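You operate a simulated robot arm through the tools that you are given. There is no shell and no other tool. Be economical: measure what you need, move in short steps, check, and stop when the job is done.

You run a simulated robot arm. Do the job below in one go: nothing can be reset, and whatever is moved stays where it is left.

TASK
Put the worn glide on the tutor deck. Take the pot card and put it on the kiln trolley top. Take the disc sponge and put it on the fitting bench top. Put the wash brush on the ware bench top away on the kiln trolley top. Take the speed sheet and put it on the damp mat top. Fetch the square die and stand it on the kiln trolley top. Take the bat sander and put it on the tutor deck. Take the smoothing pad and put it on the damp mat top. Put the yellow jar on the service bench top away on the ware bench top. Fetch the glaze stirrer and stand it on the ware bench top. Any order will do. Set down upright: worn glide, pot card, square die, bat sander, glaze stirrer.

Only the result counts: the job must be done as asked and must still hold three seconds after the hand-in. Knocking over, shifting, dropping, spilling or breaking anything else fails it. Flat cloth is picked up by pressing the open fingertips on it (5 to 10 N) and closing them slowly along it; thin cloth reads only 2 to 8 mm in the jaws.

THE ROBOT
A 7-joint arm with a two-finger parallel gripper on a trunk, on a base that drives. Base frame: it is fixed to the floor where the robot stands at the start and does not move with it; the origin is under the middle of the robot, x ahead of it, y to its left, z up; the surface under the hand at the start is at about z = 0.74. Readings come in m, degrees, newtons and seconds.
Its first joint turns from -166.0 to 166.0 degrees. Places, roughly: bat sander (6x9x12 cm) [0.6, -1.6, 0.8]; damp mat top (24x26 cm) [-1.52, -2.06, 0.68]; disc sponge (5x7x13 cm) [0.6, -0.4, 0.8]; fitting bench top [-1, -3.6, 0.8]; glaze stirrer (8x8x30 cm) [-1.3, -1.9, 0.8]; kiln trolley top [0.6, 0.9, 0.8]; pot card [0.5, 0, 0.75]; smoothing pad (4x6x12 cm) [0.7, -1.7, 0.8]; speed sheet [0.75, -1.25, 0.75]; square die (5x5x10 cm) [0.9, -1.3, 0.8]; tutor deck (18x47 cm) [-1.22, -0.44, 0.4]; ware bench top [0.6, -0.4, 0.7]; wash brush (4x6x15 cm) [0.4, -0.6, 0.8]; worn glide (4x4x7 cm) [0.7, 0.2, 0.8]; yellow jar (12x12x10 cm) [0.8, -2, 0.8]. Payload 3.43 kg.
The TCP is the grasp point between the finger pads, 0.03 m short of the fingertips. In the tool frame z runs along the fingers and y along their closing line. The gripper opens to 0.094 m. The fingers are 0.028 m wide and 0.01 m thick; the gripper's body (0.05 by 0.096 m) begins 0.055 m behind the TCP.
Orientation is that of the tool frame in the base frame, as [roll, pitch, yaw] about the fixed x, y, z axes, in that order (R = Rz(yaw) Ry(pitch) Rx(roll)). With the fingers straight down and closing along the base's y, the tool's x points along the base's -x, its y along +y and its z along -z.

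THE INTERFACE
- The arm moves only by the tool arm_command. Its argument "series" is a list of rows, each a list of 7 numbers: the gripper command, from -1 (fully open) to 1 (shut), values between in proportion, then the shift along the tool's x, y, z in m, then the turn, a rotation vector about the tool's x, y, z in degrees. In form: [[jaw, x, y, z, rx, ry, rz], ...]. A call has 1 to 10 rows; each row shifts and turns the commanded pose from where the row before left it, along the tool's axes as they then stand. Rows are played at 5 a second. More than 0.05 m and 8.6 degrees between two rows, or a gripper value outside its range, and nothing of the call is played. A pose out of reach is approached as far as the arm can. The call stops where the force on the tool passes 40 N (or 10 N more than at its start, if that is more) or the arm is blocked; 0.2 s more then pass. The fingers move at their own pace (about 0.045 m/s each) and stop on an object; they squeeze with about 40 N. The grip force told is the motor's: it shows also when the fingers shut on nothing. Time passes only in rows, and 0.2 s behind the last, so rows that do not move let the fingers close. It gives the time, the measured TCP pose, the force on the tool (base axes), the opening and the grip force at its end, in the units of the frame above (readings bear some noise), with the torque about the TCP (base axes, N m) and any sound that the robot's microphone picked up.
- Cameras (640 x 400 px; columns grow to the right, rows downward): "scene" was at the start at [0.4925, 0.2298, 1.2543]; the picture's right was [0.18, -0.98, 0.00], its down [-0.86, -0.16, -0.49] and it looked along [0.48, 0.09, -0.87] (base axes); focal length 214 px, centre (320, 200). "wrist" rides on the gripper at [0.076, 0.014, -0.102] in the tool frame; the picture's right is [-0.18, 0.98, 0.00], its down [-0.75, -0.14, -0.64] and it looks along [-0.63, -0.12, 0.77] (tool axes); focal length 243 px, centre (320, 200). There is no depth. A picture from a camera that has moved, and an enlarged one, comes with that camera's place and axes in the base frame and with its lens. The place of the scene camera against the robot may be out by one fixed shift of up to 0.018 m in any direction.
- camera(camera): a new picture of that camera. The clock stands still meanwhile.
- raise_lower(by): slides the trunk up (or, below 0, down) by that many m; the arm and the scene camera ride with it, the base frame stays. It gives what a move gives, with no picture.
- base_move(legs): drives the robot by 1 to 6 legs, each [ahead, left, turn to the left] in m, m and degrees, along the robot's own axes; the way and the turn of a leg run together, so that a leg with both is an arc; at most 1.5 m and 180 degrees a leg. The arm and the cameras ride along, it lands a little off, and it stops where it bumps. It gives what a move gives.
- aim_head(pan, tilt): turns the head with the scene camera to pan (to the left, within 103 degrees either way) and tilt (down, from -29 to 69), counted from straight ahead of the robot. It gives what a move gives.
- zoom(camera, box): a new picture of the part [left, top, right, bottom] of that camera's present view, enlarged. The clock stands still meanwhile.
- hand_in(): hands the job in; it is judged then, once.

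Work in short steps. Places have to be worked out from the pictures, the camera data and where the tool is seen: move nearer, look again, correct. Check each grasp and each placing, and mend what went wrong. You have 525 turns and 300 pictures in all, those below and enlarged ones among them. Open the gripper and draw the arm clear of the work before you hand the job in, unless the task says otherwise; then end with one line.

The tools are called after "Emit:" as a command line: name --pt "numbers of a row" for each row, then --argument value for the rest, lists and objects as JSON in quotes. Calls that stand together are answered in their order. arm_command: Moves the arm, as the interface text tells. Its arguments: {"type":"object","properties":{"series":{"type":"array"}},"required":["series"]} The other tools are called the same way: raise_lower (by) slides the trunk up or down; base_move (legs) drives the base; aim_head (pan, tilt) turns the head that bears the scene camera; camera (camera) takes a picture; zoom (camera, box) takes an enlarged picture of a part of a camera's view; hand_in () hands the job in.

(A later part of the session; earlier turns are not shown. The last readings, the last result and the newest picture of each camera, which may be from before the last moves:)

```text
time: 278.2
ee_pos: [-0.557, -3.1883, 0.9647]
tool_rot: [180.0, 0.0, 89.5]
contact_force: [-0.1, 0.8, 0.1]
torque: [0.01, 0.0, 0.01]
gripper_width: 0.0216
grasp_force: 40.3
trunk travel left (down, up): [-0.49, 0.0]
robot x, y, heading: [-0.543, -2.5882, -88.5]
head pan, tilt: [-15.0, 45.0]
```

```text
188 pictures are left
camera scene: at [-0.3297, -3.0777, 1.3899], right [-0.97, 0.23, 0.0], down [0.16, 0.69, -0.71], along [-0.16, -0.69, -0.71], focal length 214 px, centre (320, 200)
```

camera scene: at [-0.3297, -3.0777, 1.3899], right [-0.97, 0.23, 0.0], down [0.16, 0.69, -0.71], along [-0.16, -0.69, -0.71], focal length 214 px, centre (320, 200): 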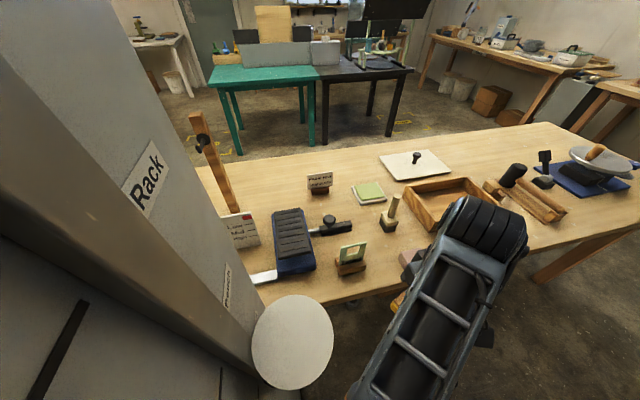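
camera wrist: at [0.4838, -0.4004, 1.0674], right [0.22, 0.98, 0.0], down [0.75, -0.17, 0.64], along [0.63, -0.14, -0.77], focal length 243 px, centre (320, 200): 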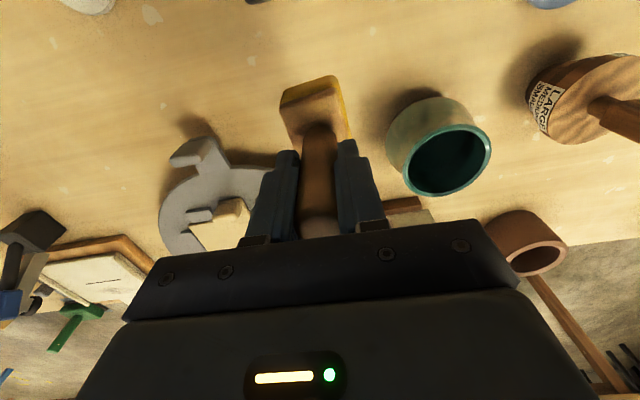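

Emit:
aim_head --pan -60 --tilt 50

Emit:
camera --camera "scene"

Emit:
camera --camera "wrist"

```text
time: 279.3
ee_pos: [-0.5569, -3.1881, 0.9655]
tool_rot: [180.0, 0.0, 89.6]
contact_force: [0.0, 0.1, -0.4]
torque: [-0.02, 0.01, 0.04]
gripper_width: 0.0218
grasp_force: 39.8
trunk travel left (down, up): [-0.49, 0.0]
robot x, y, heading: [-0.5411, -2.5833, -88.7]
head pan, tilt: [-60.0, 50.0]
```

```text
187 pictures are left
camera scene: at [-0.3764, -3.0389, 1.383], right [-0.52, 0.85, 0.0], down [0.65, 0.4, -0.64], along [-0.55, -0.34, -0.77], focal length 214 px, centre (320, 200)
```

scene: 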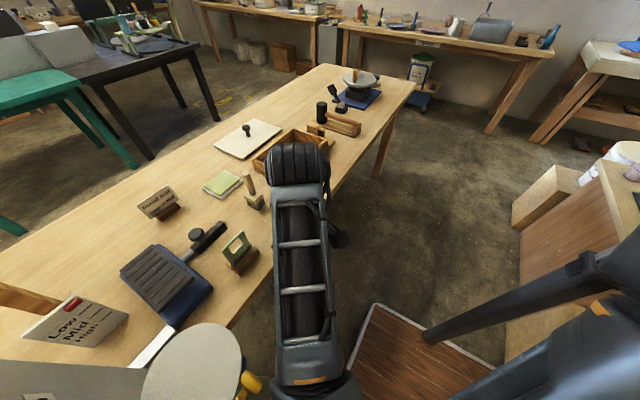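

```text
186 pictures are left
camera wrist: at [-0.5412, -3.1116, 1.067], right [0.98, -0.19, 0.0], down [-0.15, -0.75, 0.64], along [-0.12, -0.63, -0.77], focal length 243 px, centre (320, 200)
```

wrist: 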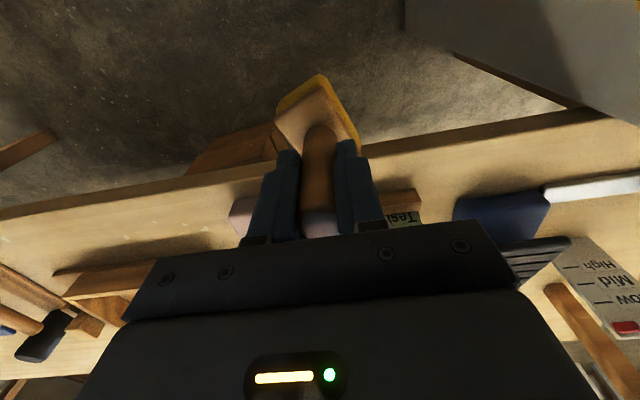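

There's a free strip along the bench front at about (-0.88,-3.365). I drive a bit forward/right and reach sideways with the arm.

Emit:
base_move --legs '[[0.13, -0.1, -1.3]]'

Emit:
arm_command --pt "1 0 -0.045 0 0 0 0" --pt "1 0 -0.045 0 0 0 0" --pt "1 0 -0.045 0 0 0 0" --pt "1 0 -0.045 0 0 0 0"

Emit:
camera --camera "wrist"

Emit:
camera --camera "scene"

```text
time: 280.7
ee_pos: [-0.616, -3.2892, 0.9662]
tool_rot: [-179.9, 0.0, 91.9]
contact_force: [-0.4, 0.0, 0.5]
torque: [0.02, -0.03, 0.03]
gripper_width: 0.0214
grasp_force: 39.3
trunk travel left (down, up): [-0.49, 0.0]
robot x, y, heading: [-0.6065, -2.6866, -89.0]
head pan, tilt: [-60.0, 50.0]
stopped in leg 1: the robot was blocked; the commanded pose is now the measured one
```

```text
time: 281.7
ee_pos: [-0.7938, -3.299, 0.9598]
tool_rot: [-179.9, -0.1, 91.9]
contact_force: [0.3, -1.4, -0.7]
torque: [-0.01, 0.03, 0.02]
gripper_width: 0.0219
grasp_force: 40.2
trunk travel left (down, up): [-0.49, 0.0]
robot x, y, heading: [-0.6061, -2.6893, -88.8]
head pan, tilt: [-60.0, 50.0]
```

```text
185 pictures are left
camera wrist: at [-0.7822, -3.2209, 1.0617], right [0.99, -0.15, 0.0], down [-0.12, -0.76, 0.64], along [-0.1, -0.63, -0.77], focal length 243 px, centre (320, 200)
```

wrist: 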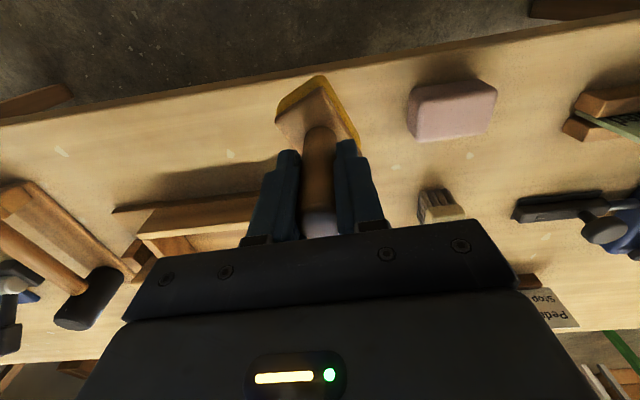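

```text
184 pictures are left
camera scene: at [-0.4444, -3.1433, 1.383], right [-0.52, 0.86, 0.0], down [0.66, 0.4, -0.64], along [-0.55, -0.33, -0.77], focal length 214 px, centre (320, 200)
```

scene: 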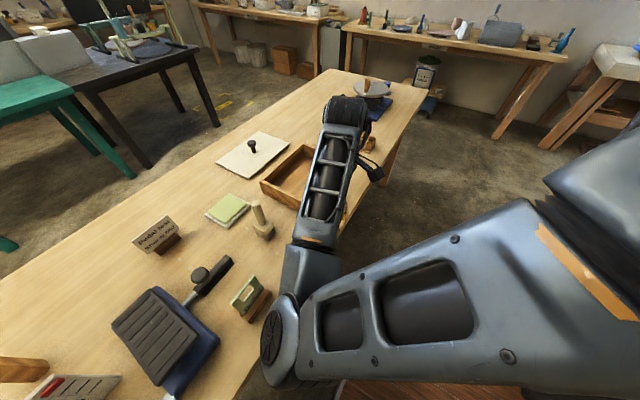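

The robot brushed something with its base at the right rear, so I won't go further right. I set the sponge at about (-0.81,-3.345), lowering to contact.

Emit:
arm_command --pt "1 -0.045 -0.016 0.02 0 0 0" --pt "1 0 0 0.025 0 0 0" --pt "1 0 0 0.015 0 0 0" --pt "1 0 0 0.01 0 0 0" --pt "1 0 0 0.01 0 0 0" --pt "1 0 0 0.01 0 0 0" --pt "1 0 0 0.01 0 0 0" --pt "1 0 0 0.01 0 0 0" --pt "1 0 0 0.01 0 0 0"

Emit:
camera --camera "wrist"

```text
refused: row 1 steps farther than a row can; nothing moved
```

```text
183 pictures are left
camera wrist: at [-0.7822, -3.2209, 1.0617], right [0.99, -0.15, 0.0], down [-0.12, -0.76, 0.64], along [-0.1, -0.63, -0.77], focal length 243 px, centre (320, 200)
```

wrist: 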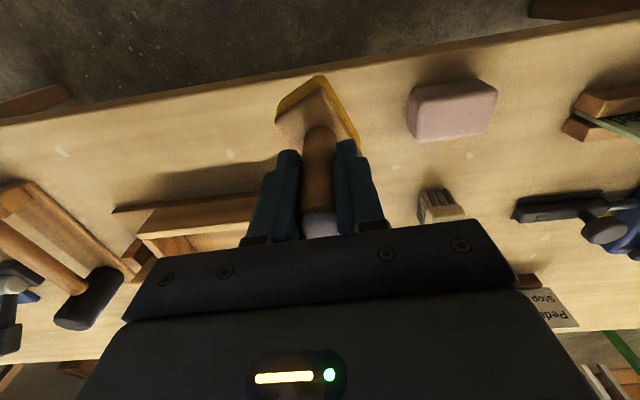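

Emit:
arm_command --pt "1 -0.045 -0.016 0 0 0 0" --pt "1 0 0 0.03 0 0 0" --pt "1 0 0 0.03 0 0 0" --pt "1 0 0 0.015 0 0 0" --pt "1 0 0 0.01 0 0 0" --pt "1 0 0 0.01 0 0 0" --pt "1 0 0 0.01 0 0 0" --pt "1 0 0 0.01 0 0 0" --pt "1 0 0 0.01 0 0 0" --pt "1 0 0 0.01 0 0 0"

Emit:
camera --camera "wrist"

```text
time: 283.1
ee_pos: [-0.8102, -3.3451, 0.8715]
tool_rot: [-179.7, 0.1, 91.8]
contact_force: [1.9, 6.2, 22.2]
torque: [0.43, -0.57, 0.05]
gripper_width: 0.0215
grasp_force: 40.1
trunk travel left (down, up): [-0.49, 0.0]
robot x, y, heading: [-0.6065, -2.6876, -88.7]
head pan, tilt: [-60.0, 50.0]
stopped in row 7: the force on the tool passed its limit at 63 N (the readings are from after the stop); the commanded pose is now the measured one
```

```text
182 pictures are left
camera wrist: at [-0.7966, -3.2664, 0.9737], right [0.99, -0.15, -0.01], down [-0.11, -0.76, 0.64], along [-0.1, -0.64, -0.76], focal length 243 px, centre (320, 200)
```

wrist: 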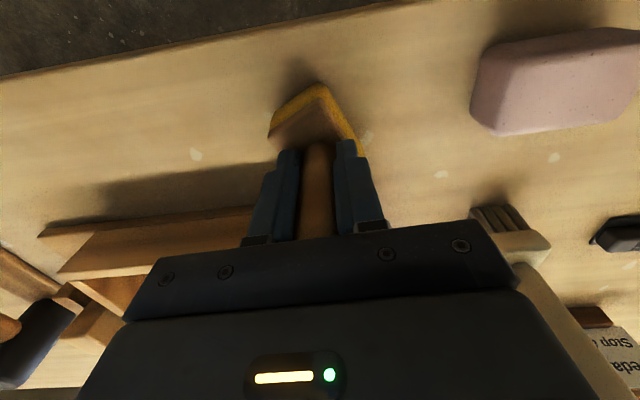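

Contact. I ease off, release and rise.

Emit:
arm_command --pt "1 0 0 -0.002 0 0 0" --pt "1 0 0 0 0 0 0" --pt "0.3 0 0 0 0 0 0" --pt "0 0 0 0 0 0 0" --pt "-0.3 0 0 0 0 0 0" --pt "-0.3 0 0 -0.03 0 0 0" --pt "-0.3 0 0 -0.04 0 0 0" --pt "-0.3 0 0 -0.04 0 0 0"

Emit:
camera --camera "wrist"

```text
time: 284.9
ee_pos: [-0.812, -3.3439, 0.9843]
tool_rot: [-179.7, 0.0, 91.7]
contact_force: [-0.2, 0.0, 0.8]
torque: [0.01, 0.01, 0.0]
gripper_width: 0.061
grasp_force: 0.1
trunk travel left (down, up): [-0.49, 0.0]
robot x, y, heading: [-0.609, -2.6864, -88.8]
head pan, tilt: [-60.0, 50.0]
```

```text
181 pictures are left
camera wrist: at [-0.7988, -3.2666, 1.086], right [0.99, -0.15, 0.0], down [-0.12, -0.76, 0.64], along [-0.1, -0.63, -0.77], focal length 243 px, centre (320, 200)
```

wrist: 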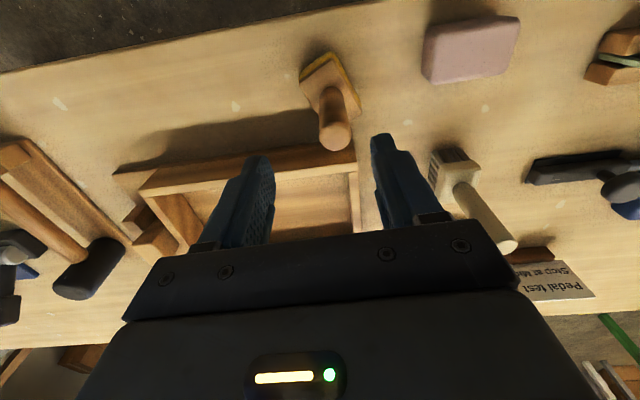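

The sponge stands. I retract, drive back north, and check what I bumped.

Emit:
arm_command --pt "-1 0.04 0.03 0 0 0 0" --pt "-1 0.02 0.04 0 0 0 0" --pt "-1 0 0.045 0 0 0 0" --pt "-1 0 0.045 0 0 0 0" --pt "-1 0 0.04 0 0 0 0"

Emit:
base_move --legs '[[0, 0.12, 0], [-0.9, 0, 0]]'

Emit:
aim_head --pan -50 --tilt 45

Emit:
camera --camera "scene"

```text
time: 286.4
ee_pos: [-0.6967, -3.3657, 0.9823]
tool_rot: [-179.2, -0.3, 83.4]
contact_force: [0.5, 0.2, -1.3]
torque: [0.03, 0.04, 0.02]
gripper_width: 0.0941
grasp_force: 0.1
trunk travel left (down, up): [-0.49, 0.0]
robot x, y, heading: [-0.6101, -2.7816, -95.8]
head pan, tilt: [-60.0, 50.0]
stopped in row 5: the arm was blocked; the commanded pose is now the measured one
```

```text
time: 287.1
ee_pos: [-0.6977, -3.3651, 0.9831]
tool_rot: [-178.7, -0.2, 82.7]
contact_force: [0.6, 0.0, 0.0]
torque: [-0.01, 0.02, 0.0]
gripper_width: 0.0939
grasp_force: 0.0
trunk travel left (down, up): [-0.49, 0.0]
robot x, y, heading: [-0.6115, -2.7841, -95.6]
head pan, tilt: [-60.0, 50.0]
stopped in leg 1: the robot was blocked; the commanded pose is now the measured one
```

```text
time: 287.8
ee_pos: [-0.6979, -3.3657, 0.9828]
tool_rot: [-178.7, -0.3, 82.9]
contact_force: [0.2, 0.3, -0.5]
torque: [0.01, -0.01, 0.01]
gripper_width: 0.0941
grasp_force: 0.2
trunk travel left (down, up): [-0.49, 0.0]
robot x, y, heading: [-0.6095, -2.7849, -95.6]
head pan, tilt: [-50.0, 45.0]
```

```text
180 pictures are left
camera scene: at [-0.4995, -3.2703, 1.3894], right [-0.56, 0.83, 0.0], down [0.58, 0.4, -0.71], along [-0.58, -0.4, -0.71], focal length 214 px, centre (320, 200)
```

scene: 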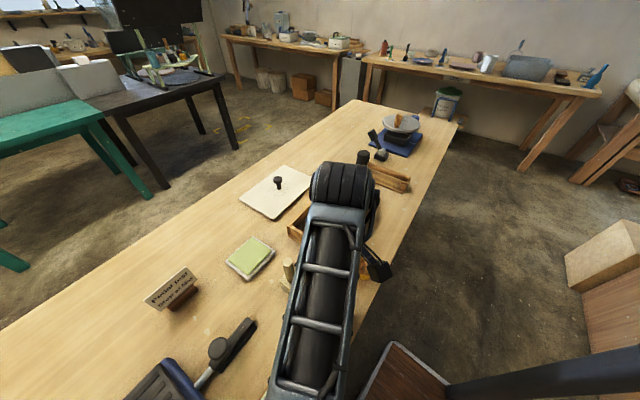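

The arm's elbow pushed against the column while I moved the hand left, and the robot turned a little. I move the hand back right to free the elbow, then restore the heading.

Emit:
arm_command --pt "-1 0 -0.04 -0.02 0 0 0" --pt "-1 0 -0.04 0 0 0 0" --pt "-1 0 -0.04 0 0 0 0"

Emit:
aim_head --pan -103 --tilt 45

Emit:
camera --camera "scene"

Emit:
aim_head --pan 60 --tilt 30

Emit:
camera --camera "scene"

```text
time: 288.6
ee_pos: [-0.8095, -3.3524, 1.0037]
tool_rot: [-178.9, -0.2, 83.1]
contact_force: [0.2, 0.5, 0.1]
torque: [0.02, 0.04, -0.01]
gripper_width: 0.0941
grasp_force: 0.0
trunk travel left (down, up): [-0.49, 0.0]
robot x, y, heading: [-0.6078, -2.7817, -96.0]
head pan, tilt: [-50.0, 45.0]
```

```text
time: 289.8
ee_pos: [-0.8109, -3.3529, 1.0054]
tool_rot: [-178.7, -0.2, 83.1]
contact_force: [-0.3, -0.1, 0.3]
torque: [-0.03, -0.01, 0.02]
gripper_width: 0.0941
grasp_force: 0.1
trunk travel left (down, up): [-0.49, 0.0]
robot x, y, heading: [-0.6105, -2.7839, -95.7]
head pan, tilt: [-103.0, 45.0]
```

```text
179 pictures are left
camera scene: at [-0.5072, -3.1968, 1.3899], right [0.32, 0.95, 0.0], down [0.67, -0.22, -0.71], along [-0.67, 0.23, -0.71], focal length 214 px, centre (320, 200)
```

scene: 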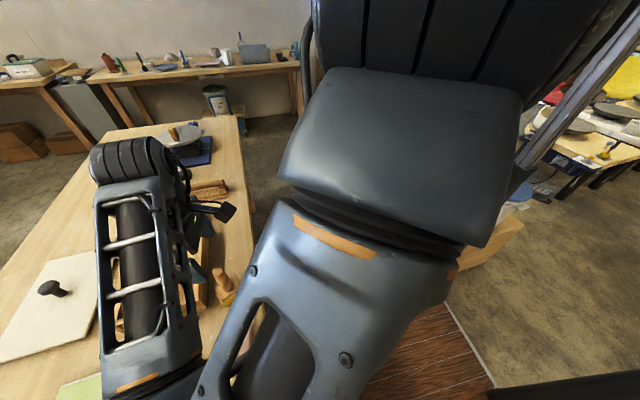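

```text
time: 292.3
ee_pos: [-0.8116, -3.3524, 1.0055]
tool_rot: [-178.7, -0.2, 82.9]
contact_force: [-0.1, 0.0, -0.3]
torque: [-0.01, -0.01, 0.0]
gripper_width: 0.094
grasp_force: 0.0
trunk travel left (down, up): [-0.49, 0.0]
robot x, y, heading: [-0.6099, -2.7842, -95.5]
head pan, tilt: [60.0, 30.0]
```

```text
178 pictures are left
camera scene: at [-0.3565, -3.2753, 1.4125], right [-0.58, -0.81, 0.0], down [-0.41, 0.29, -0.87], along [0.7, -0.5, -0.5], focal length 214 px, centre (320, 200)
```

scene: 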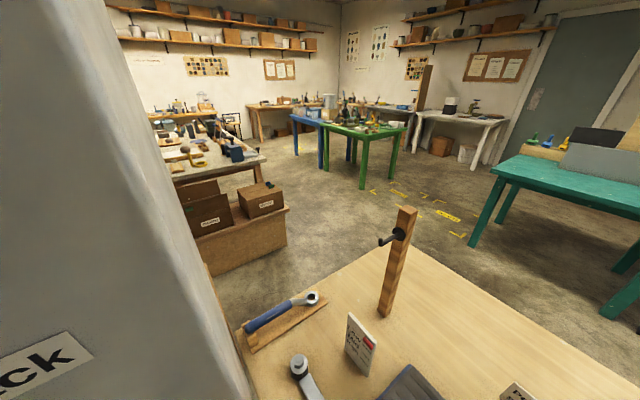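

The head was right next to the column; the box with the bucket is close at the right rear. I turn the head away and shift left a little before backing out.

Emit:
aim_head --pan -80 --tilt 45

Emit:
base_move --legs '[[0, 0.07, 0]]'

```text
time: 294.5
ee_pos: [-0.8111, -3.3526, 1.0057]
tool_rot: [-178.7, -0.3, 83.1]
contact_force: [0.4, -0.3, -0.1]
torque: [-0.01, 0.01, 0.01]
gripper_width: 0.0943
grasp_force: 0.0
trunk travel left (down, up): [-0.49, 0.0]
robot x, y, heading: [-0.6093, -2.7847, -95.8]
head pan, tilt: [-80.0, 45.0]
```

```text
time: 295.6
ee_pos: [-0.7399, -3.3592, 1.0051]
tool_rot: [-178.8, -0.2, 83.0]
contact_force: [-0.5, 0.8, 0.7]
torque: [-0.02, 0.0, 0.0]
gripper_width: 0.0938
grasp_force: 0.0
trunk travel left (down, up): [-0.49, 0.0]
robot x, y, heading: [-0.5337, -2.7912, -95.7]
head pan, tilt: [-80.0, 45.0]
```

Emit:
base_move --legs '[[-0.35, 0, 0]]'

Emit:
base_move --legs '[[-0.35, 0.05, 5]]'

Emit:
camera --camera "scene"

```text
time: 297.1
ee_pos: [-0.7463, -3.1928, 1.0046]
tool_rot: [-178.7, -0.5, 79.9]
contact_force: [-0.6, -0.2, 0.1]
torque: [0.01, 0.0, -0.02]
gripper_width: 0.0939
grasp_force: 0.1
trunk travel left (down, up): [-0.49, 0.0]
robot x, y, heading: [-0.5238, -2.6351, -97.2]
head pan, tilt: [-80.0, 45.0]
stopped in leg 1: the robot was blocked; the commanded pose is now the measured one
```

```text
time: 297.9
ee_pos: [-0.7482, -3.1809, 1.0033]
tool_rot: [-179.0, -0.4, 78.8]
contact_force: [-0.3, 0.3, -0.7]
torque: [0.01, -0.01, 0.01]
gripper_width: 0.094
grasp_force: 0.1
trunk travel left (down, up): [-0.49, 0.0]
robot x, y, heading: [-0.5225, -2.6306, -96.7]
head pan, tilt: [-80.0, 45.0]
stopped in leg 1: the robot was blocked; the commanded pose is now the measured one
```

```text
177 pictures are left
camera scene: at [-0.4362, -3.0753, 1.3897], right [-0.05, 1.0, 0.0], down [0.71, 0.04, -0.71], along [-0.71, -0.04, -0.71], focal length 214 px, centre (320, 200)
```

scene: 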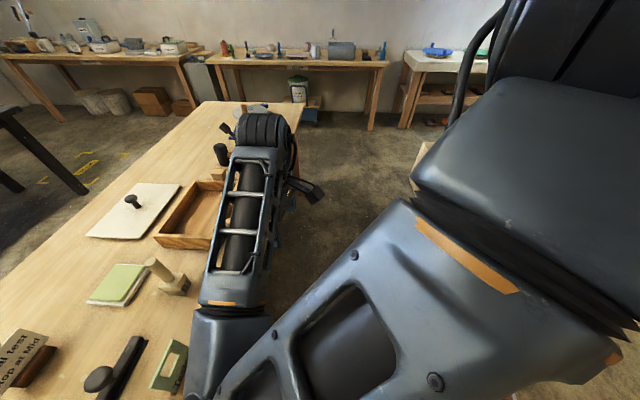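

Blocked again; I look toward the left to see the column gap.

Emit:
aim_head --pan 40 --tilt 60

Emit:
camera --camera "scene"

Emit:
aim_head --pan 103 --tilt 60

Emit:
camera --camera "scene"

Emit:
aim_head --pan -103 --tilt 69

Emit:
camera --camera "scene"

```text
time: 299.9
ee_pos: [-0.7494, -3.1806, 1.0032]
tool_rot: [-179.1, -0.5, 78.8]
contact_force: [-0.3, -0.1, 0.1]
torque: [0.0, 0.04, 0.0]
gripper_width: 0.0941
grasp_force: 0.1
trunk travel left (down, up): [-0.49, 0.0]
robot x, y, heading: [-0.5201, -2.6312, -96.7]
head pan, tilt: [40.0, 60.0]
```

```text
176 pictures are left
camera scene: at [-0.3191, -3.1266, 1.3704], right [-0.84, -0.55, 0.0], down [-0.47, 0.73, -0.5], along [0.27, -0.42, -0.87], focal length 214 px, centre (320, 200)
```

scene: 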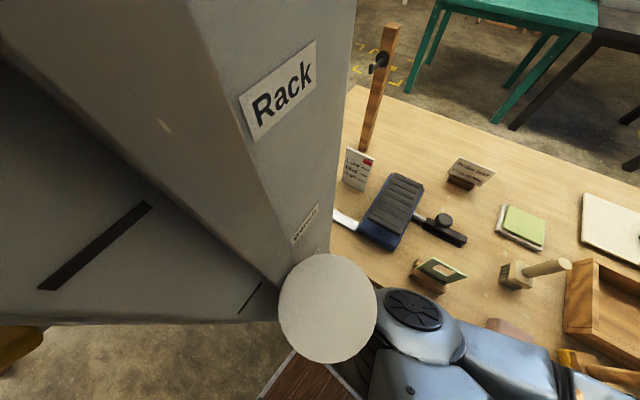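

```text
time: 301.2
ee_pos: [-0.749, -3.181, 1.0039]
tool_rot: [-179.1, -0.5, 78.8]
contact_force: [0.3, -0.5, -0.4]
torque: [0.02, -0.04, 0.02]
gripper_width: 0.0942
grasp_force: 0.2
trunk travel left (down, up): [-0.49, 0.0]
robot x, y, heading: [-0.5225, -2.6312, -96.9]
head pan, tilt: [103.0, 60.0]
```

```text
175 pictures are left
camera scene: at [-0.2892, -3.0637, 1.3705], right [0.11, -0.99, 0.0], down [-0.86, -0.09, -0.5], along [0.5, 0.05, -0.87], focal length 214 px, centre (320, 200)
```

scene: 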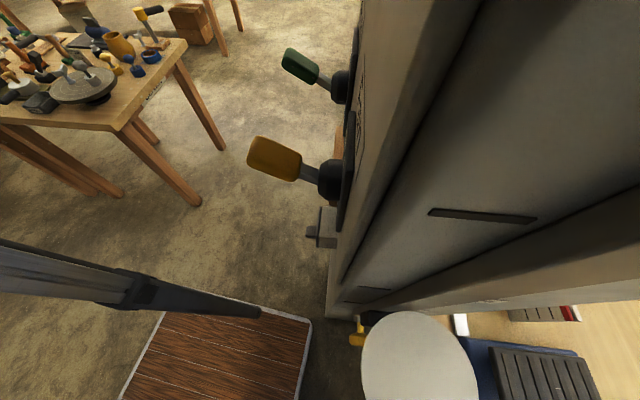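

```text
time: 304.2
ee_pos: [-0.7477, -3.1813, 1.0041]
tool_rot: [-179.0, -0.5, 78.9]
contact_force: [-0.4, -0.1, 0.6]
torque: [0.0, -0.02, -0.03]
gripper_width: 0.0939
grasp_force: 0.0
trunk travel left (down, up): [-0.49, 0.0]
robot x, y, heading: [-0.5193, -2.6256, -96.9]
head pan, tilt: [-103.0, 68.8]
```

```text
174 pictures are left
camera scene: at [-0.4081, -3.0518, 1.361], right [0.34, 0.94, 0.0], down [0.88, -0.32, -0.36], along [-0.34, 0.12, -0.93], focal length 214 px, centre (320, 200)
```

scene: 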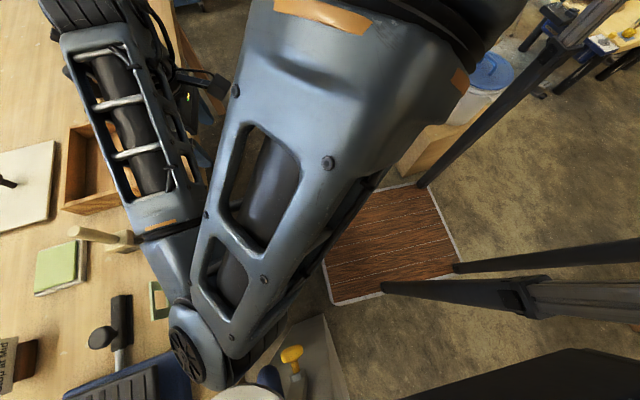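

The elbow seems to be next to the column's hooks. I swing the hand further right so the elbow comes away from the column before backing.

Emit:
arm_command --pt "-1 -0.004 -0.039 0 0 0 0" --pt "-1 -0.004 -0.039 0 0 0 0" --pt "-1 0 -0.039 0 0 0 0" --pt "-1 0 -0.039 0 0 0 0" --pt "-1 0 -0.039 0 0 0 0"

Emit:
camera --camera "scene"

```text
time: 305.4
ee_pos: [-0.9413, -3.1515, 1.0063]
tool_rot: [-179.1, -0.5, 78.9]
contact_force: [-0.4, -0.9, 0.3]
torque: [-0.01, 0.03, 0.01]
gripper_width: 0.0939
grasp_force: 0.0
trunk travel left (down, up): [-0.49, 0.0]
robot x, y, heading: [-0.522, -2.6299, -96.9]
head pan, tilt: [-103.0, 68.8]
```

```text
173 pictures are left
camera scene: at [-0.4053, -3.0509, 1.361], right [0.34, 0.94, 0.0], down [0.88, -0.32, -0.36], along [-0.34, 0.12, -0.93], focal length 214 px, centre (320, 200)
```

scene: 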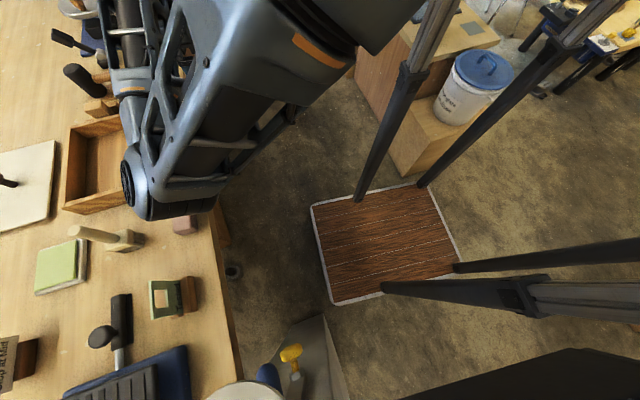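

Now the elbow is clear. The rear right pole is right beside the box corner, so I shift left in small diagonal steps while backing.

Emit:
base_move --legs '[[0, 0.08, 0]]'

Emit:
base_move --legs '[[-0.3, 0, 0]]'

Emit:
camera --camera "scene"

```text
time: 306.6
ee_pos: [-0.8671, -3.1592, 1.0067]
tool_rot: [-179.1, -0.5, 78.7]
contact_force: [0.1, -0.8, 1.1]
torque: [-0.03, -0.02, 0.0]
gripper_width: 0.0941
grasp_force: 0.1
trunk travel left (down, up): [-0.49, 0.0]
robot x, y, heading: [-0.4448, -2.6402, -96.8]
head pan, tilt: [-103.0, 68.8]
stopped in leg 1: the robot was blocked; the commanded pose is now the measured one
```

```text
time: 307.3
ee_pos: [-0.8684, -3.1596, 1.0057]
tool_rot: [-179.1, -0.4, 78.6]
contact_force: [0.2, 0.2, -0.3]
torque: [-0.01, -0.04, -0.03]
gripper_width: 0.094
grasp_force: 0.1
trunk travel left (down, up): [-0.49, 0.0]
robot x, y, heading: [-0.4473, -2.6352, -97.1]
head pan, tilt: [-103.0, 68.8]
stopped in leg 1: the robot was blocked; the commanded pose is now the measured one
```

```text
172 pictures are left
camera scene: at [-0.3322, -3.0595, 1.3615], right [0.34, 0.94, 0.0], down [0.88, -0.32, -0.36], along [-0.34, 0.12, -0.93], focal length 214 px, centre (320, 200)
```

scene: 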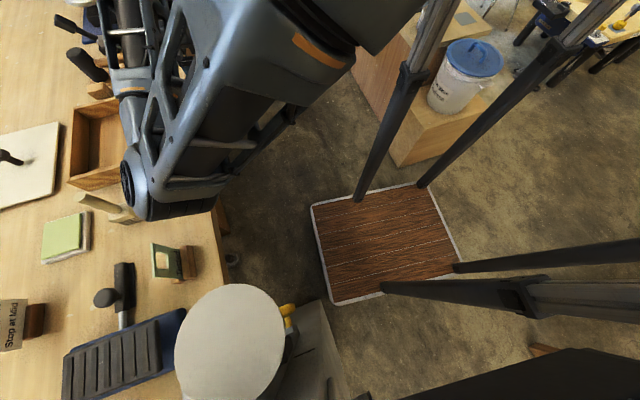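

With the heading at -97°, backing pushes the frame into the column. I back along pure +y (a bit to the right) instead.

Emit:
base_move --legs '[[-0.02, -0.02, 0], [-0.3, -0.035, 0]]'

Emit:
camera --camera "scene"

```text
time: 309.7
ee_pos: [-0.8824, -2.8376, 1.0067]
tool_rot: [-179.0, -0.4, 78.4]
contact_force: [0.8, 0.2, -0.5]
torque: [0.02, 0.02, 0.02]
gripper_width: 0.094
grasp_force: 0.0
trunk travel left (down, up): [-0.49, 0.0]
robot x, y, heading: [-0.4605, -2.3164, -97.5]
head pan, tilt: [-103.0, 68.8]
```

```text
171 pictures are left
camera scene: at [-0.3472, -2.7399, 1.361], right [0.35, 0.94, 0.0], down [0.87, -0.32, -0.36], along [-0.34, 0.13, -0.93], focal length 214 px, centre (320, 200)
```

scene: 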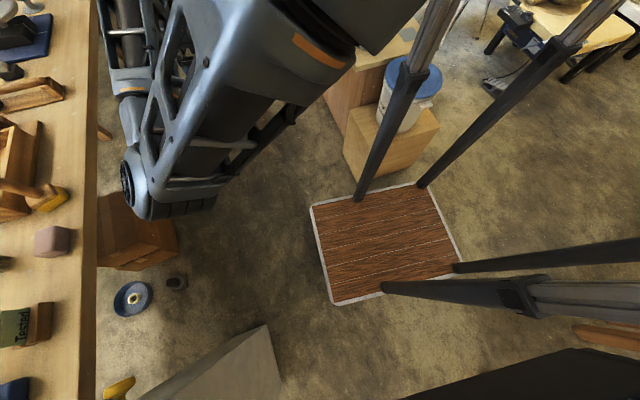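

Free. I back further north, recentre the hand, and turn to face the service bench.

Emit:
base_move --legs '[[-0.75, 0, 0]]'

Emit:
arm_command --pt "-1 -0.02 0.045 0 0 0 0" --pt "-1 -0.02 0.045 0 0 0 0" --pt "-1 -0.02 0.045 0 0 0 0" --pt "-1 -0.02 0.045 0 0 0 0" --pt "-1 -0.02 0.045 0 0 0 0" --pt "-1 0 0.045 0 0 0 0" --pt "-1 0 0.045 0 0 0 0" --pt "-1 0 0.045 0 0 0 0"

Emit:
base_move --legs '[[0, 0, 97.5]]'

Emit:
aim_head --pan -40 --tilt 40

Emit:
camera --camera "scene"

```text
time: 313.8
ee_pos: [-0.7884, -2.0853, 1.0066]
tool_rot: [-178.9, -0.4, 77.7]
contact_force: [0.0, -0.6, 0.1]
torque: [0.01, 0.01, -0.01]
gripper_width: 0.0941
grasp_force: 0.0
trunk travel left (down, up): [-0.49, 0.0]
robot x, y, heading: [-0.3601, -1.5687, -98.1]
head pan, tilt: [-103.0, 68.8]
```

```text
time: 315.6
ee_pos: [-0.4588, -2.2561, 0.9992]
tool_rot: [-179.0, -0.5, 77.7]
contact_force: [0.0, 0.2, 0.3]
torque: [0.01, -0.02, -0.02]
gripper_width: 0.0943
grasp_force: 0.0
trunk travel left (down, up): [-0.49, 0.0]
robot x, y, heading: [-0.3567, -1.571, -97.9]
head pan, tilt: [-103.0, 68.8]
```

```text
time: 320.2
ee_pos: [0.3348, -1.5669, 1.0002]
tool_rot: [-178.9, -0.4, 176.2]
contact_force: [-0.6, 0.6, 0.1]
torque: [-0.03, -0.02, -0.01]
gripper_width: 0.0941
grasp_force: 0.0
trunk travel left (down, up): [-0.49, 0.0]
robot x, y, heading: [-0.3595, -1.5661, 0.6]
head pan, tilt: [-103.0, 68.8]
```

```text
time: 321.5
ee_pos: [0.3331, -1.5664, 0.9997]
tool_rot: [-179.0, -0.4, 176.2]
contact_force: [-0.3, -0.2, -0.1]
torque: [-0.03, 0.0, 0.0]
gripper_width: 0.094
grasp_force: 0.0
trunk travel left (down, up): [-0.49, 0.0]
robot x, y, heading: [-0.3586, -1.5717, 0.4]
head pan, tilt: [-40.0, 40.0]
```

```text
170 pictures are left
camera scene: at [0.1317, -1.4014, 1.3971], right [-0.64, -0.77, 0.0], down [-0.5, 0.41, -0.77], along [0.59, -0.49, -0.64], focal length 214 px, centre (320, 200)
```

scene: 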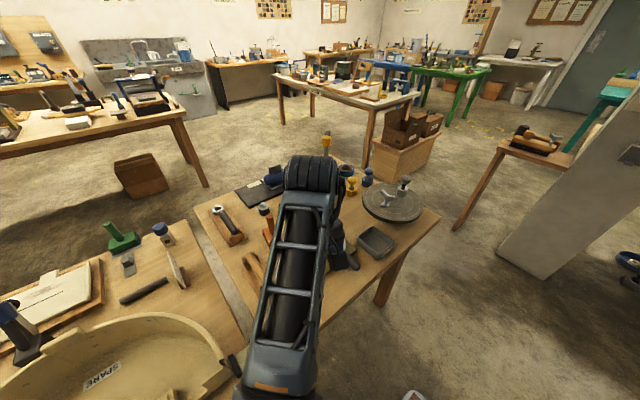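

I can see the die (blue-topped, ≈(0.91,-1.29)) and the speed sheet card (≈(0.74,-1.29)). I move the arm left to uncover the service bench.

Emit:
arm_command --pt "-1 0 0.045 0 0 0 0" --pt "-1 0 0.045 0 0 0 0" --pt "-1 0 0.045 0 0 0 0" --pt "-1 0 0.045 0 0 0 0" --pt "-1 0 0.045 0 0 0 0"

Emit:
base_move --legs '[[0.1, -0.15, 0]]'

Emit:
aim_head --pan -25 --tilt 50

Emit:
camera --camera "scene"

```text
time: 322.7
ee_pos: [0.3518, -1.3428, 0.9947]
tool_rot: [-179.1, -0.3, 176.1]
contact_force: [-0.5, -0.8, 0.2]
torque: [0.0, -0.03, 0.0]
gripper_width: 0.094
grasp_force: 0.0
trunk travel left (down, up): [-0.49, 0.0]
robot x, y, heading: [-0.3601, -1.57, 0.7]
head pan, tilt: [-40.0, 40.0]
```

```text
time: 324.2
ee_pos: [0.455, -1.486, 0.994]
tool_rot: [-179.0, -0.4, 176.4]
contact_force: [-0.8, 0.4, -0.5]
torque: [0.0, -0.01, 0.01]
gripper_width: 0.0939
grasp_force: 0.1
trunk travel left (down, up): [-0.49, 0.0]
robot x, y, heading: [-0.2549, -1.7122, 0.7]
head pan, tilt: [-40.0, 40.0]
```

```text
time: 325.0
ee_pos: [0.4538, -1.4881, 0.9954]
tool_rot: [-179.0, -0.4, 176.4]
contact_force: [-0.3, 0.4, 0.0]
torque: [-0.04, -0.02, -0.03]
gripper_width: 0.0937
grasp_force: 0.1
trunk travel left (down, up): [-0.49, 0.0]
robot x, y, heading: [-0.2536, -1.7179, 0.8]
head pan, tilt: [-25.0, 50.0]
```

```text
169 pictures are left
camera scene: at [0.2396, -1.5242, 1.383], right [-0.41, -0.91, 0.0], down [-0.7, 0.32, -0.64], along [0.59, -0.27, -0.77], focal length 214 px, centre (320, 200)
```

scene: 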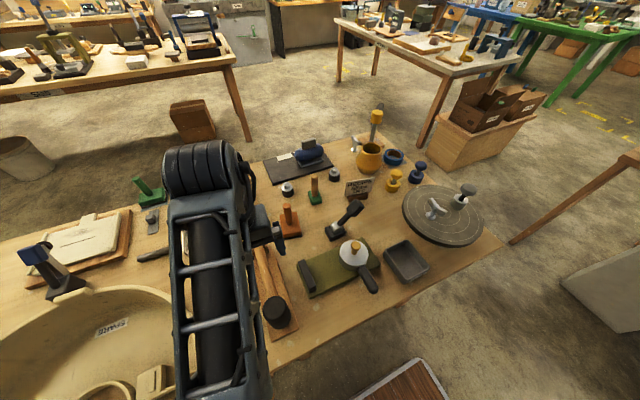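

Emit:
zoom --camera "scene" --box '[250, 100, 490, 280]'

Emit:
zoom --camera "scene" --box '[330, 95, 440, 205]'

```text
2.22 times, centred on (370, 190) of scene
camera zoom: at [0.2396, -1.5242, 1.383], right [-0.41, -0.91, 0.0], down [-0.7, 0.32, -0.64], along [0.59, -0.27, -0.77], focal length 477 px, centre (209, 222)
```

zoom: 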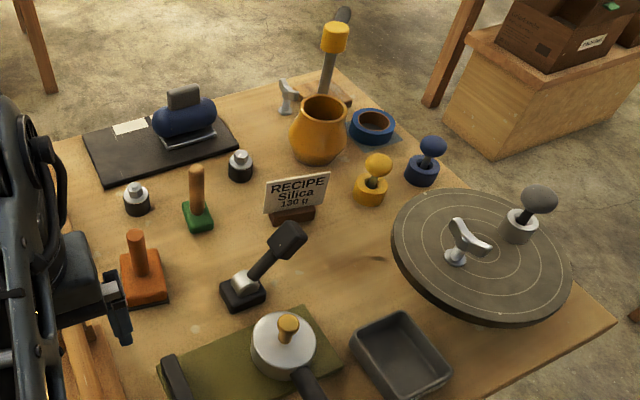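

```text
3.64 times, centred on (385, 150) of scene
camera zoom: at [0.2396, -1.5242, 1.383], right [-0.41, -0.91, 0.0], down [-0.7, 0.32, -0.64], along [0.59, -0.27, -0.77], focal length 780 px, centre (84, 382)
```

zoom: 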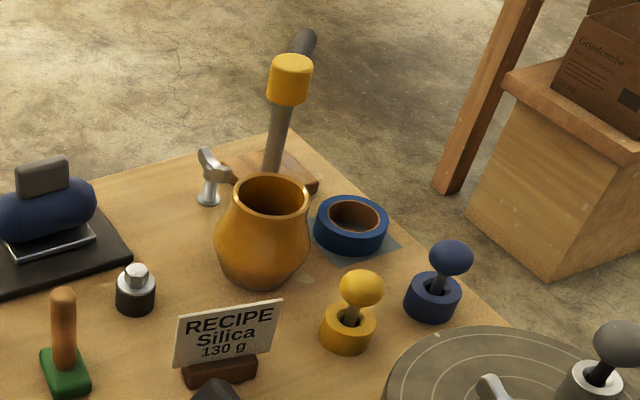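

The yellow jar is an empty pot at about (0.82,-2.02); I'll grip its rim wall. I drive closer.

Emit:
base_move --legs '[[0.2, -0.2, -0.7]]'

Emit:
aim_head --pan -30 --tilt 55

Emit:
camera --camera "scene"

Emit:
camera --camera "wrist"

```text
time: 326.9
ee_pos: [0.6578, -1.6921, 0.9942]
tool_rot: [-179.0, -0.5, 175.7]
contact_force: [1.0, 0.6, 0.4]
torque: [0.0, -0.01, -0.02]
gripper_width: 0.094
grasp_force: 0.0
trunk travel left (down, up): [-0.49, 0.0]
robot x, y, heading: [-0.0546, -1.9135, 0.0]
head pan, tilt: [-25.0, 50.0]
```

```text
time: 327.6
ee_pos: [0.659, -1.6934, 0.9958]
tool_rot: [-178.9, -0.4, 175.8]
contact_force: [-0.3, 0.0, 0.2]
torque: [0.0, 0.01, -0.02]
gripper_width: 0.0938
grasp_force: 0.0
trunk travel left (down, up): [-0.49, 0.0]
robot x, y, heading: [-0.0548, -1.918, -0.1]
head pan, tilt: [-30.0, 55.0]
```

```text
166 pictures are left
camera scene: at [0.4361, -1.7316, 1.3765], right [-0.5, -0.87, 0.0], down [-0.71, 0.41, -0.57], along [0.5, -0.29, -0.82], focal length 214 px, centre (320, 200)
```

scene: 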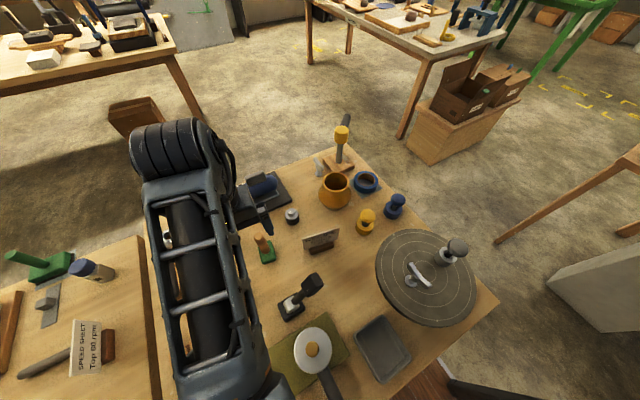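

```text
165 pictures are left
camera wrist: at [0.5856, -1.6705, 1.0967], right [0.26, 0.97, -0.02], down [0.75, -0.19, 0.64], along [0.61, -0.18, -0.77], focal length 243 px, centre (320, 200)
```

wrist: 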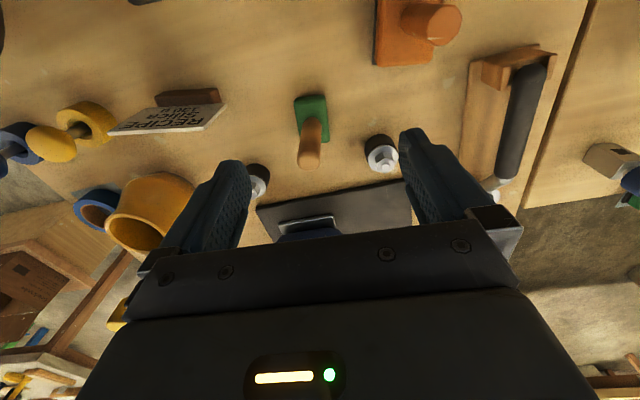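

Rim centre estimated at (0.767,-1.99). I move over its near (+y) rim side and look.

Emit:
arm_command --pt "-1 -0.02 -0.04 0 0 0 0" --pt "-1 -0.02 -0.04 0 0 0 0" --pt "-1 -0.02 -0.04 0 0 0 0" --pt "-1 -0.02 -0.04 0 0 0 0" --pt "-1 -0.02 -0.04 0 0 0 0"

Emit:
camera --camera "wrist"

```text
time: 328.8
ee_pos: [0.7423, -1.899, 0.9949]
tool_rot: [-179.0, -0.5, 175.9]
contact_force: [0.7, 0.6, -0.1]
torque: [0.0, 0.01, -0.01]
gripper_width: 0.0939
grasp_force: 0.0
trunk travel left (down, up): [-0.49, 0.0]
robot x, y, heading: [-0.0533, -1.913, 0.2]
head pan, tilt: [-30.0, 55.0]
```

```text
164 pictures are left
camera wrist: at [0.6692, -1.8766, 1.0977], right [0.25, 0.97, -0.02], down [0.75, -0.18, 0.64], along [0.62, -0.18, -0.77], focal length 243 px, centre (320, 200)
```

wrist: 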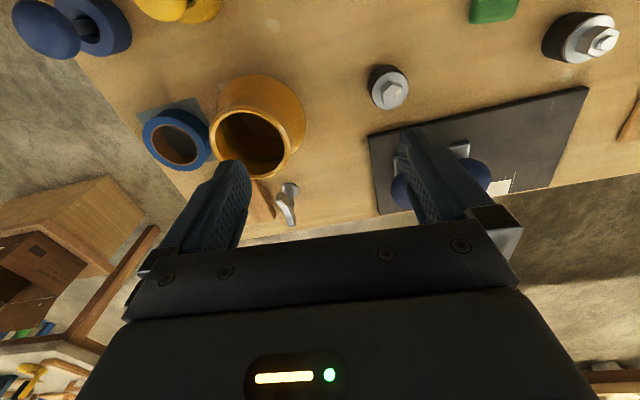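

Rim wall (+y side) at about (0.778,-1.951), rim outer Ø≈9.5 cm. I move over and descend so the tips go ~2 cm below the rim.

Emit:
arm_command --pt "-1 -0.02 -0.0245 0 -1 -0.5 0" --pt "-1 -0.0196 -0.0245 0 0 0 0" --pt "-1 0 0 0.04 0 0 0" --pt "-1 0 0 0.03 0 0 0"

Emit:
camera --camera "wrist"

```text
time: 329.8
ee_pos: [0.782, -1.9503, 0.9266]
tool_rot: [179.9, 0.1, 175.7]
contact_force: [-0.5, 0.1, 0.5]
torque: [0.0, 0.01, 0.01]
gripper_width: 0.0938
grasp_force: 0.0
trunk travel left (down, up): [-0.49, 0.0]
robot x, y, heading: [-0.0548, -1.9148, 0.3]
head pan, tilt: [-30.0, 55.0]
```

```text
163 pictures are left
camera wrist: at [0.7069, -1.9293, 1.0279], right [0.26, 0.97, 0.0], down [0.74, -0.2, 0.64], along [0.62, -0.16, -0.77], focal length 243 px, centre (320, 200)
```

wrist: 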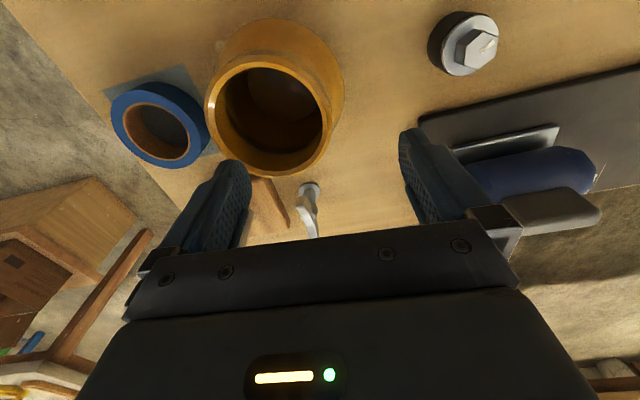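

Wall measured at (0.769,-1.941); small correction, then descend to TCP 0.855.

Emit:
arm_command --pt "-1 0.012 0.008 0.025 0 0 0" --pt "-1 0 0 0.025 0 0 0" --pt "-1 0 0 0.02 0 0 0"

Emit:
camera --camera "wrist"

```text
time: 330.6
ee_pos: [0.7689, -1.9434, 0.8556]
tool_rot: [179.9, 0.1, 175.8]
contact_force: [0.1, 0.2, -0.2]
torque: [0.01, 0.01, 0.01]
gripper_width: 0.094
grasp_force: 0.0
trunk travel left (down, up): [-0.49, 0.0]
robot x, y, heading: [-0.0542, -1.9156, 0.0]
head pan, tilt: [-30.0, 55.0]
```

```text
162 pictures are left
camera wrist: at [0.6948, -1.922, 0.9582], right [0.26, 0.97, 0.0], down [0.74, -0.2, 0.64], along [0.62, -0.16, -0.77], focal length 243 px, centre (320, 200)
```

wrist: 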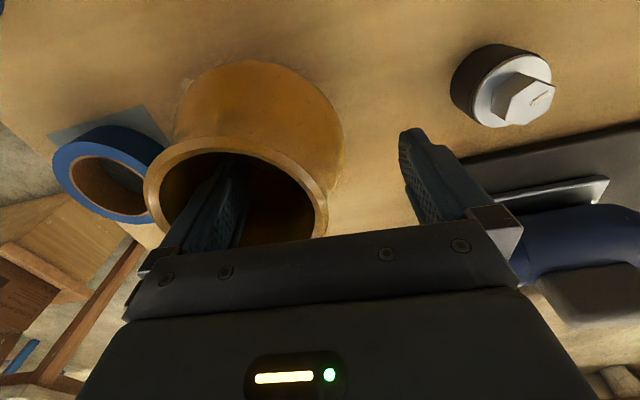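

Left finger is inside the mouth, right one outside. Close and lift a little.

Emit:
arm_command --pt "1 0 0 0 0 0 0" --pt "1 0 0 0 0 0 0" --pt "1 0 0 0 0 0 0" --pt "1 0 0 0 0 0 0" --pt "1 0 0 0 0 0 0" --pt "1 0 0 0 0 0 0" --pt "1 0 0 -0.02 0 0 0" --pt "1 0 0 -0.02 0 0 0"

Emit:
camera --camera "wrist"

```text
time: 332.4
ee_pos: [0.7702, -1.942, 0.8983]
tool_rot: [180.0, 0.1, 175.8]
contact_force: [0.4, -0.2, -4.5]
torque: [0.21, 0.0, 0.0]
gripper_width: 0.0124
grasp_force: 39.7
trunk travel left (down, up): [-0.49, 0.0]
robot x, y, heading: [-0.0542, -1.915, 0.2]
head pan, tilt: [-30.0, 55.0]
```

```text
161 pictures are left
camera wrist: at [0.6957, -1.9212, 1.0003], right [0.26, 0.97, 0.0], down [0.74, -0.2, 0.64], along [0.62, -0.16, -0.77], focal length 243 px, centre (320, 200)
```

wrist: 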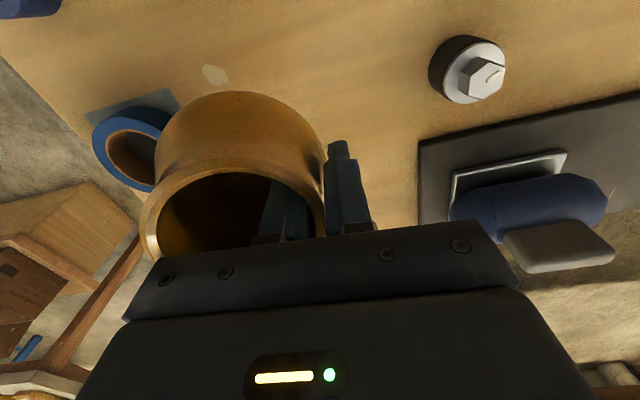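

Jar held (weight 4.5 N). I lift, retract and drive to the ware bench.

Emit:
arm_command --pt "1 0 0 -0.04 0 0 0" --pt "1 0 0 -0.04 0 0 0" --pt "1 0.01 0 -0.03 0 0 0" --pt "1 0.045 0 0 0 0 0" --pt "1 0.045 0 0 0 0 0" --pt "1 0.045 0 0 0 0 0" --pt "1 0.045 0 0 0 0 0"

Emit:
base_move --legs '[[-0.42, 0, 0], [0, 1.4, 0]]'

Emit:
aim_head --pan -10 --tilt 50

Emit:
camera --camera "scene"

```text
time: 334.0
ee_pos: [0.5795, -1.9293, 1.0078]
tool_rot: [180.0, 0.0, 175.8]
contact_force: [0.5, 0.2, -3.8]
torque: [0.21, 0.02, -0.02]
gripper_width: 0.0125
grasp_force: 40.1
trunk travel left (down, up): [-0.49, 0.0]
robot x, y, heading: [-0.0531, -1.9158, 0.2]
head pan, tilt: [-30.0, 55.0]
```

```text
time: 336.8
ee_pos: [0.1534, -1.9281, 1.0066]
tool_rot: [179.9, 0.0, 175.8]
contact_force: [-0.1, -0.2, -4.7]
torque: [0.18, 0.02, -0.03]
gripper_width: 0.0122
grasp_force: 40.2
trunk travel left (down, up): [-0.49, 0.0]
robot x, y, heading: [-0.4817, -1.9141, 0.3]
head pan, tilt: [-30.0, 55.0]
stopped in leg 1: the robot was blocked; the commanded pose is now the measured one
```

```text
time: 337.6
ee_pos: [0.1526, -1.9297, 1.0059]
tool_rot: [-180.0, 0.1, 175.9]
contact_force: [-0.2, 0.1, -3.3]
torque: [0.19, 0.03, 0.03]
gripper_width: 0.0124
grasp_force: 39.8
trunk travel left (down, up): [-0.49, 0.0]
robot x, y, heading: [-0.4825, -1.9148, 0.0]
head pan, tilt: [-10.0, 50.0]
```

```text
160 pictures are left
camera scene: at [0.0229, -1.7097, 1.3829], right [-0.17, -0.98, 0.0], down [-0.75, 0.13, -0.64], along [0.63, -0.11, -0.77], focal length 214 px, centre (320, 200)
```

scene: 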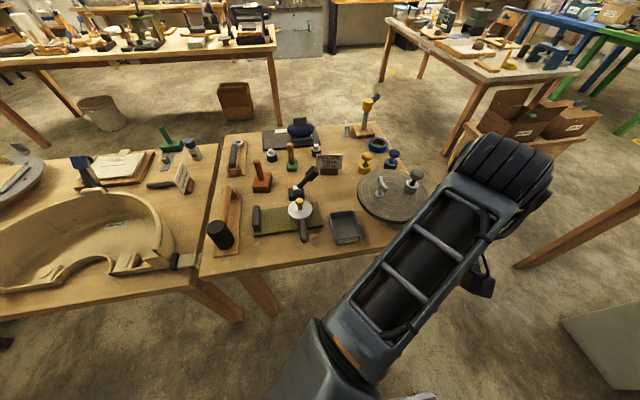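

Backed into the box behind; I move forward slightly and then drive left.

Emit:
base_move --legs '[[0.06, 0, 0], [0, 1.0, 0], [-0.05, 0.6, 0]]'

Emit:
camera --camera "scene"

```text
time: 346.4
ee_pos: [0.1481, -0.3221, 1.0061]
tool_rot: [-180.0, 0.1, 176.6]
contact_force: [0.1, 0.2, -4.2]
torque: [0.21, -0.01, 0.02]
gripper_width: 0.0122
grasp_force: 40.0
trunk travel left (down, up): [-0.49, 0.0]
robot x, y, heading: [-0.4867, -0.3165, 0.7]
head pan, tilt: [-10.0, 50.0]
```

```text
159 pictures are left
camera scene: at [0.0137, -0.1055, 1.3829], right [-0.16, -0.99, 0.0], down [-0.76, 0.12, -0.64], along [0.63, -0.1, -0.77], focal length 214 px, centre (320, 200)
```

scene: 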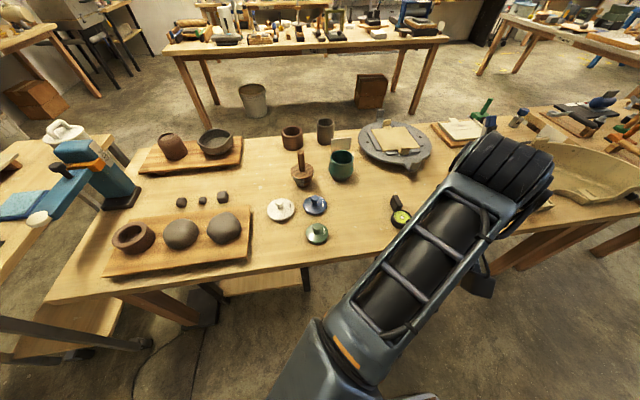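

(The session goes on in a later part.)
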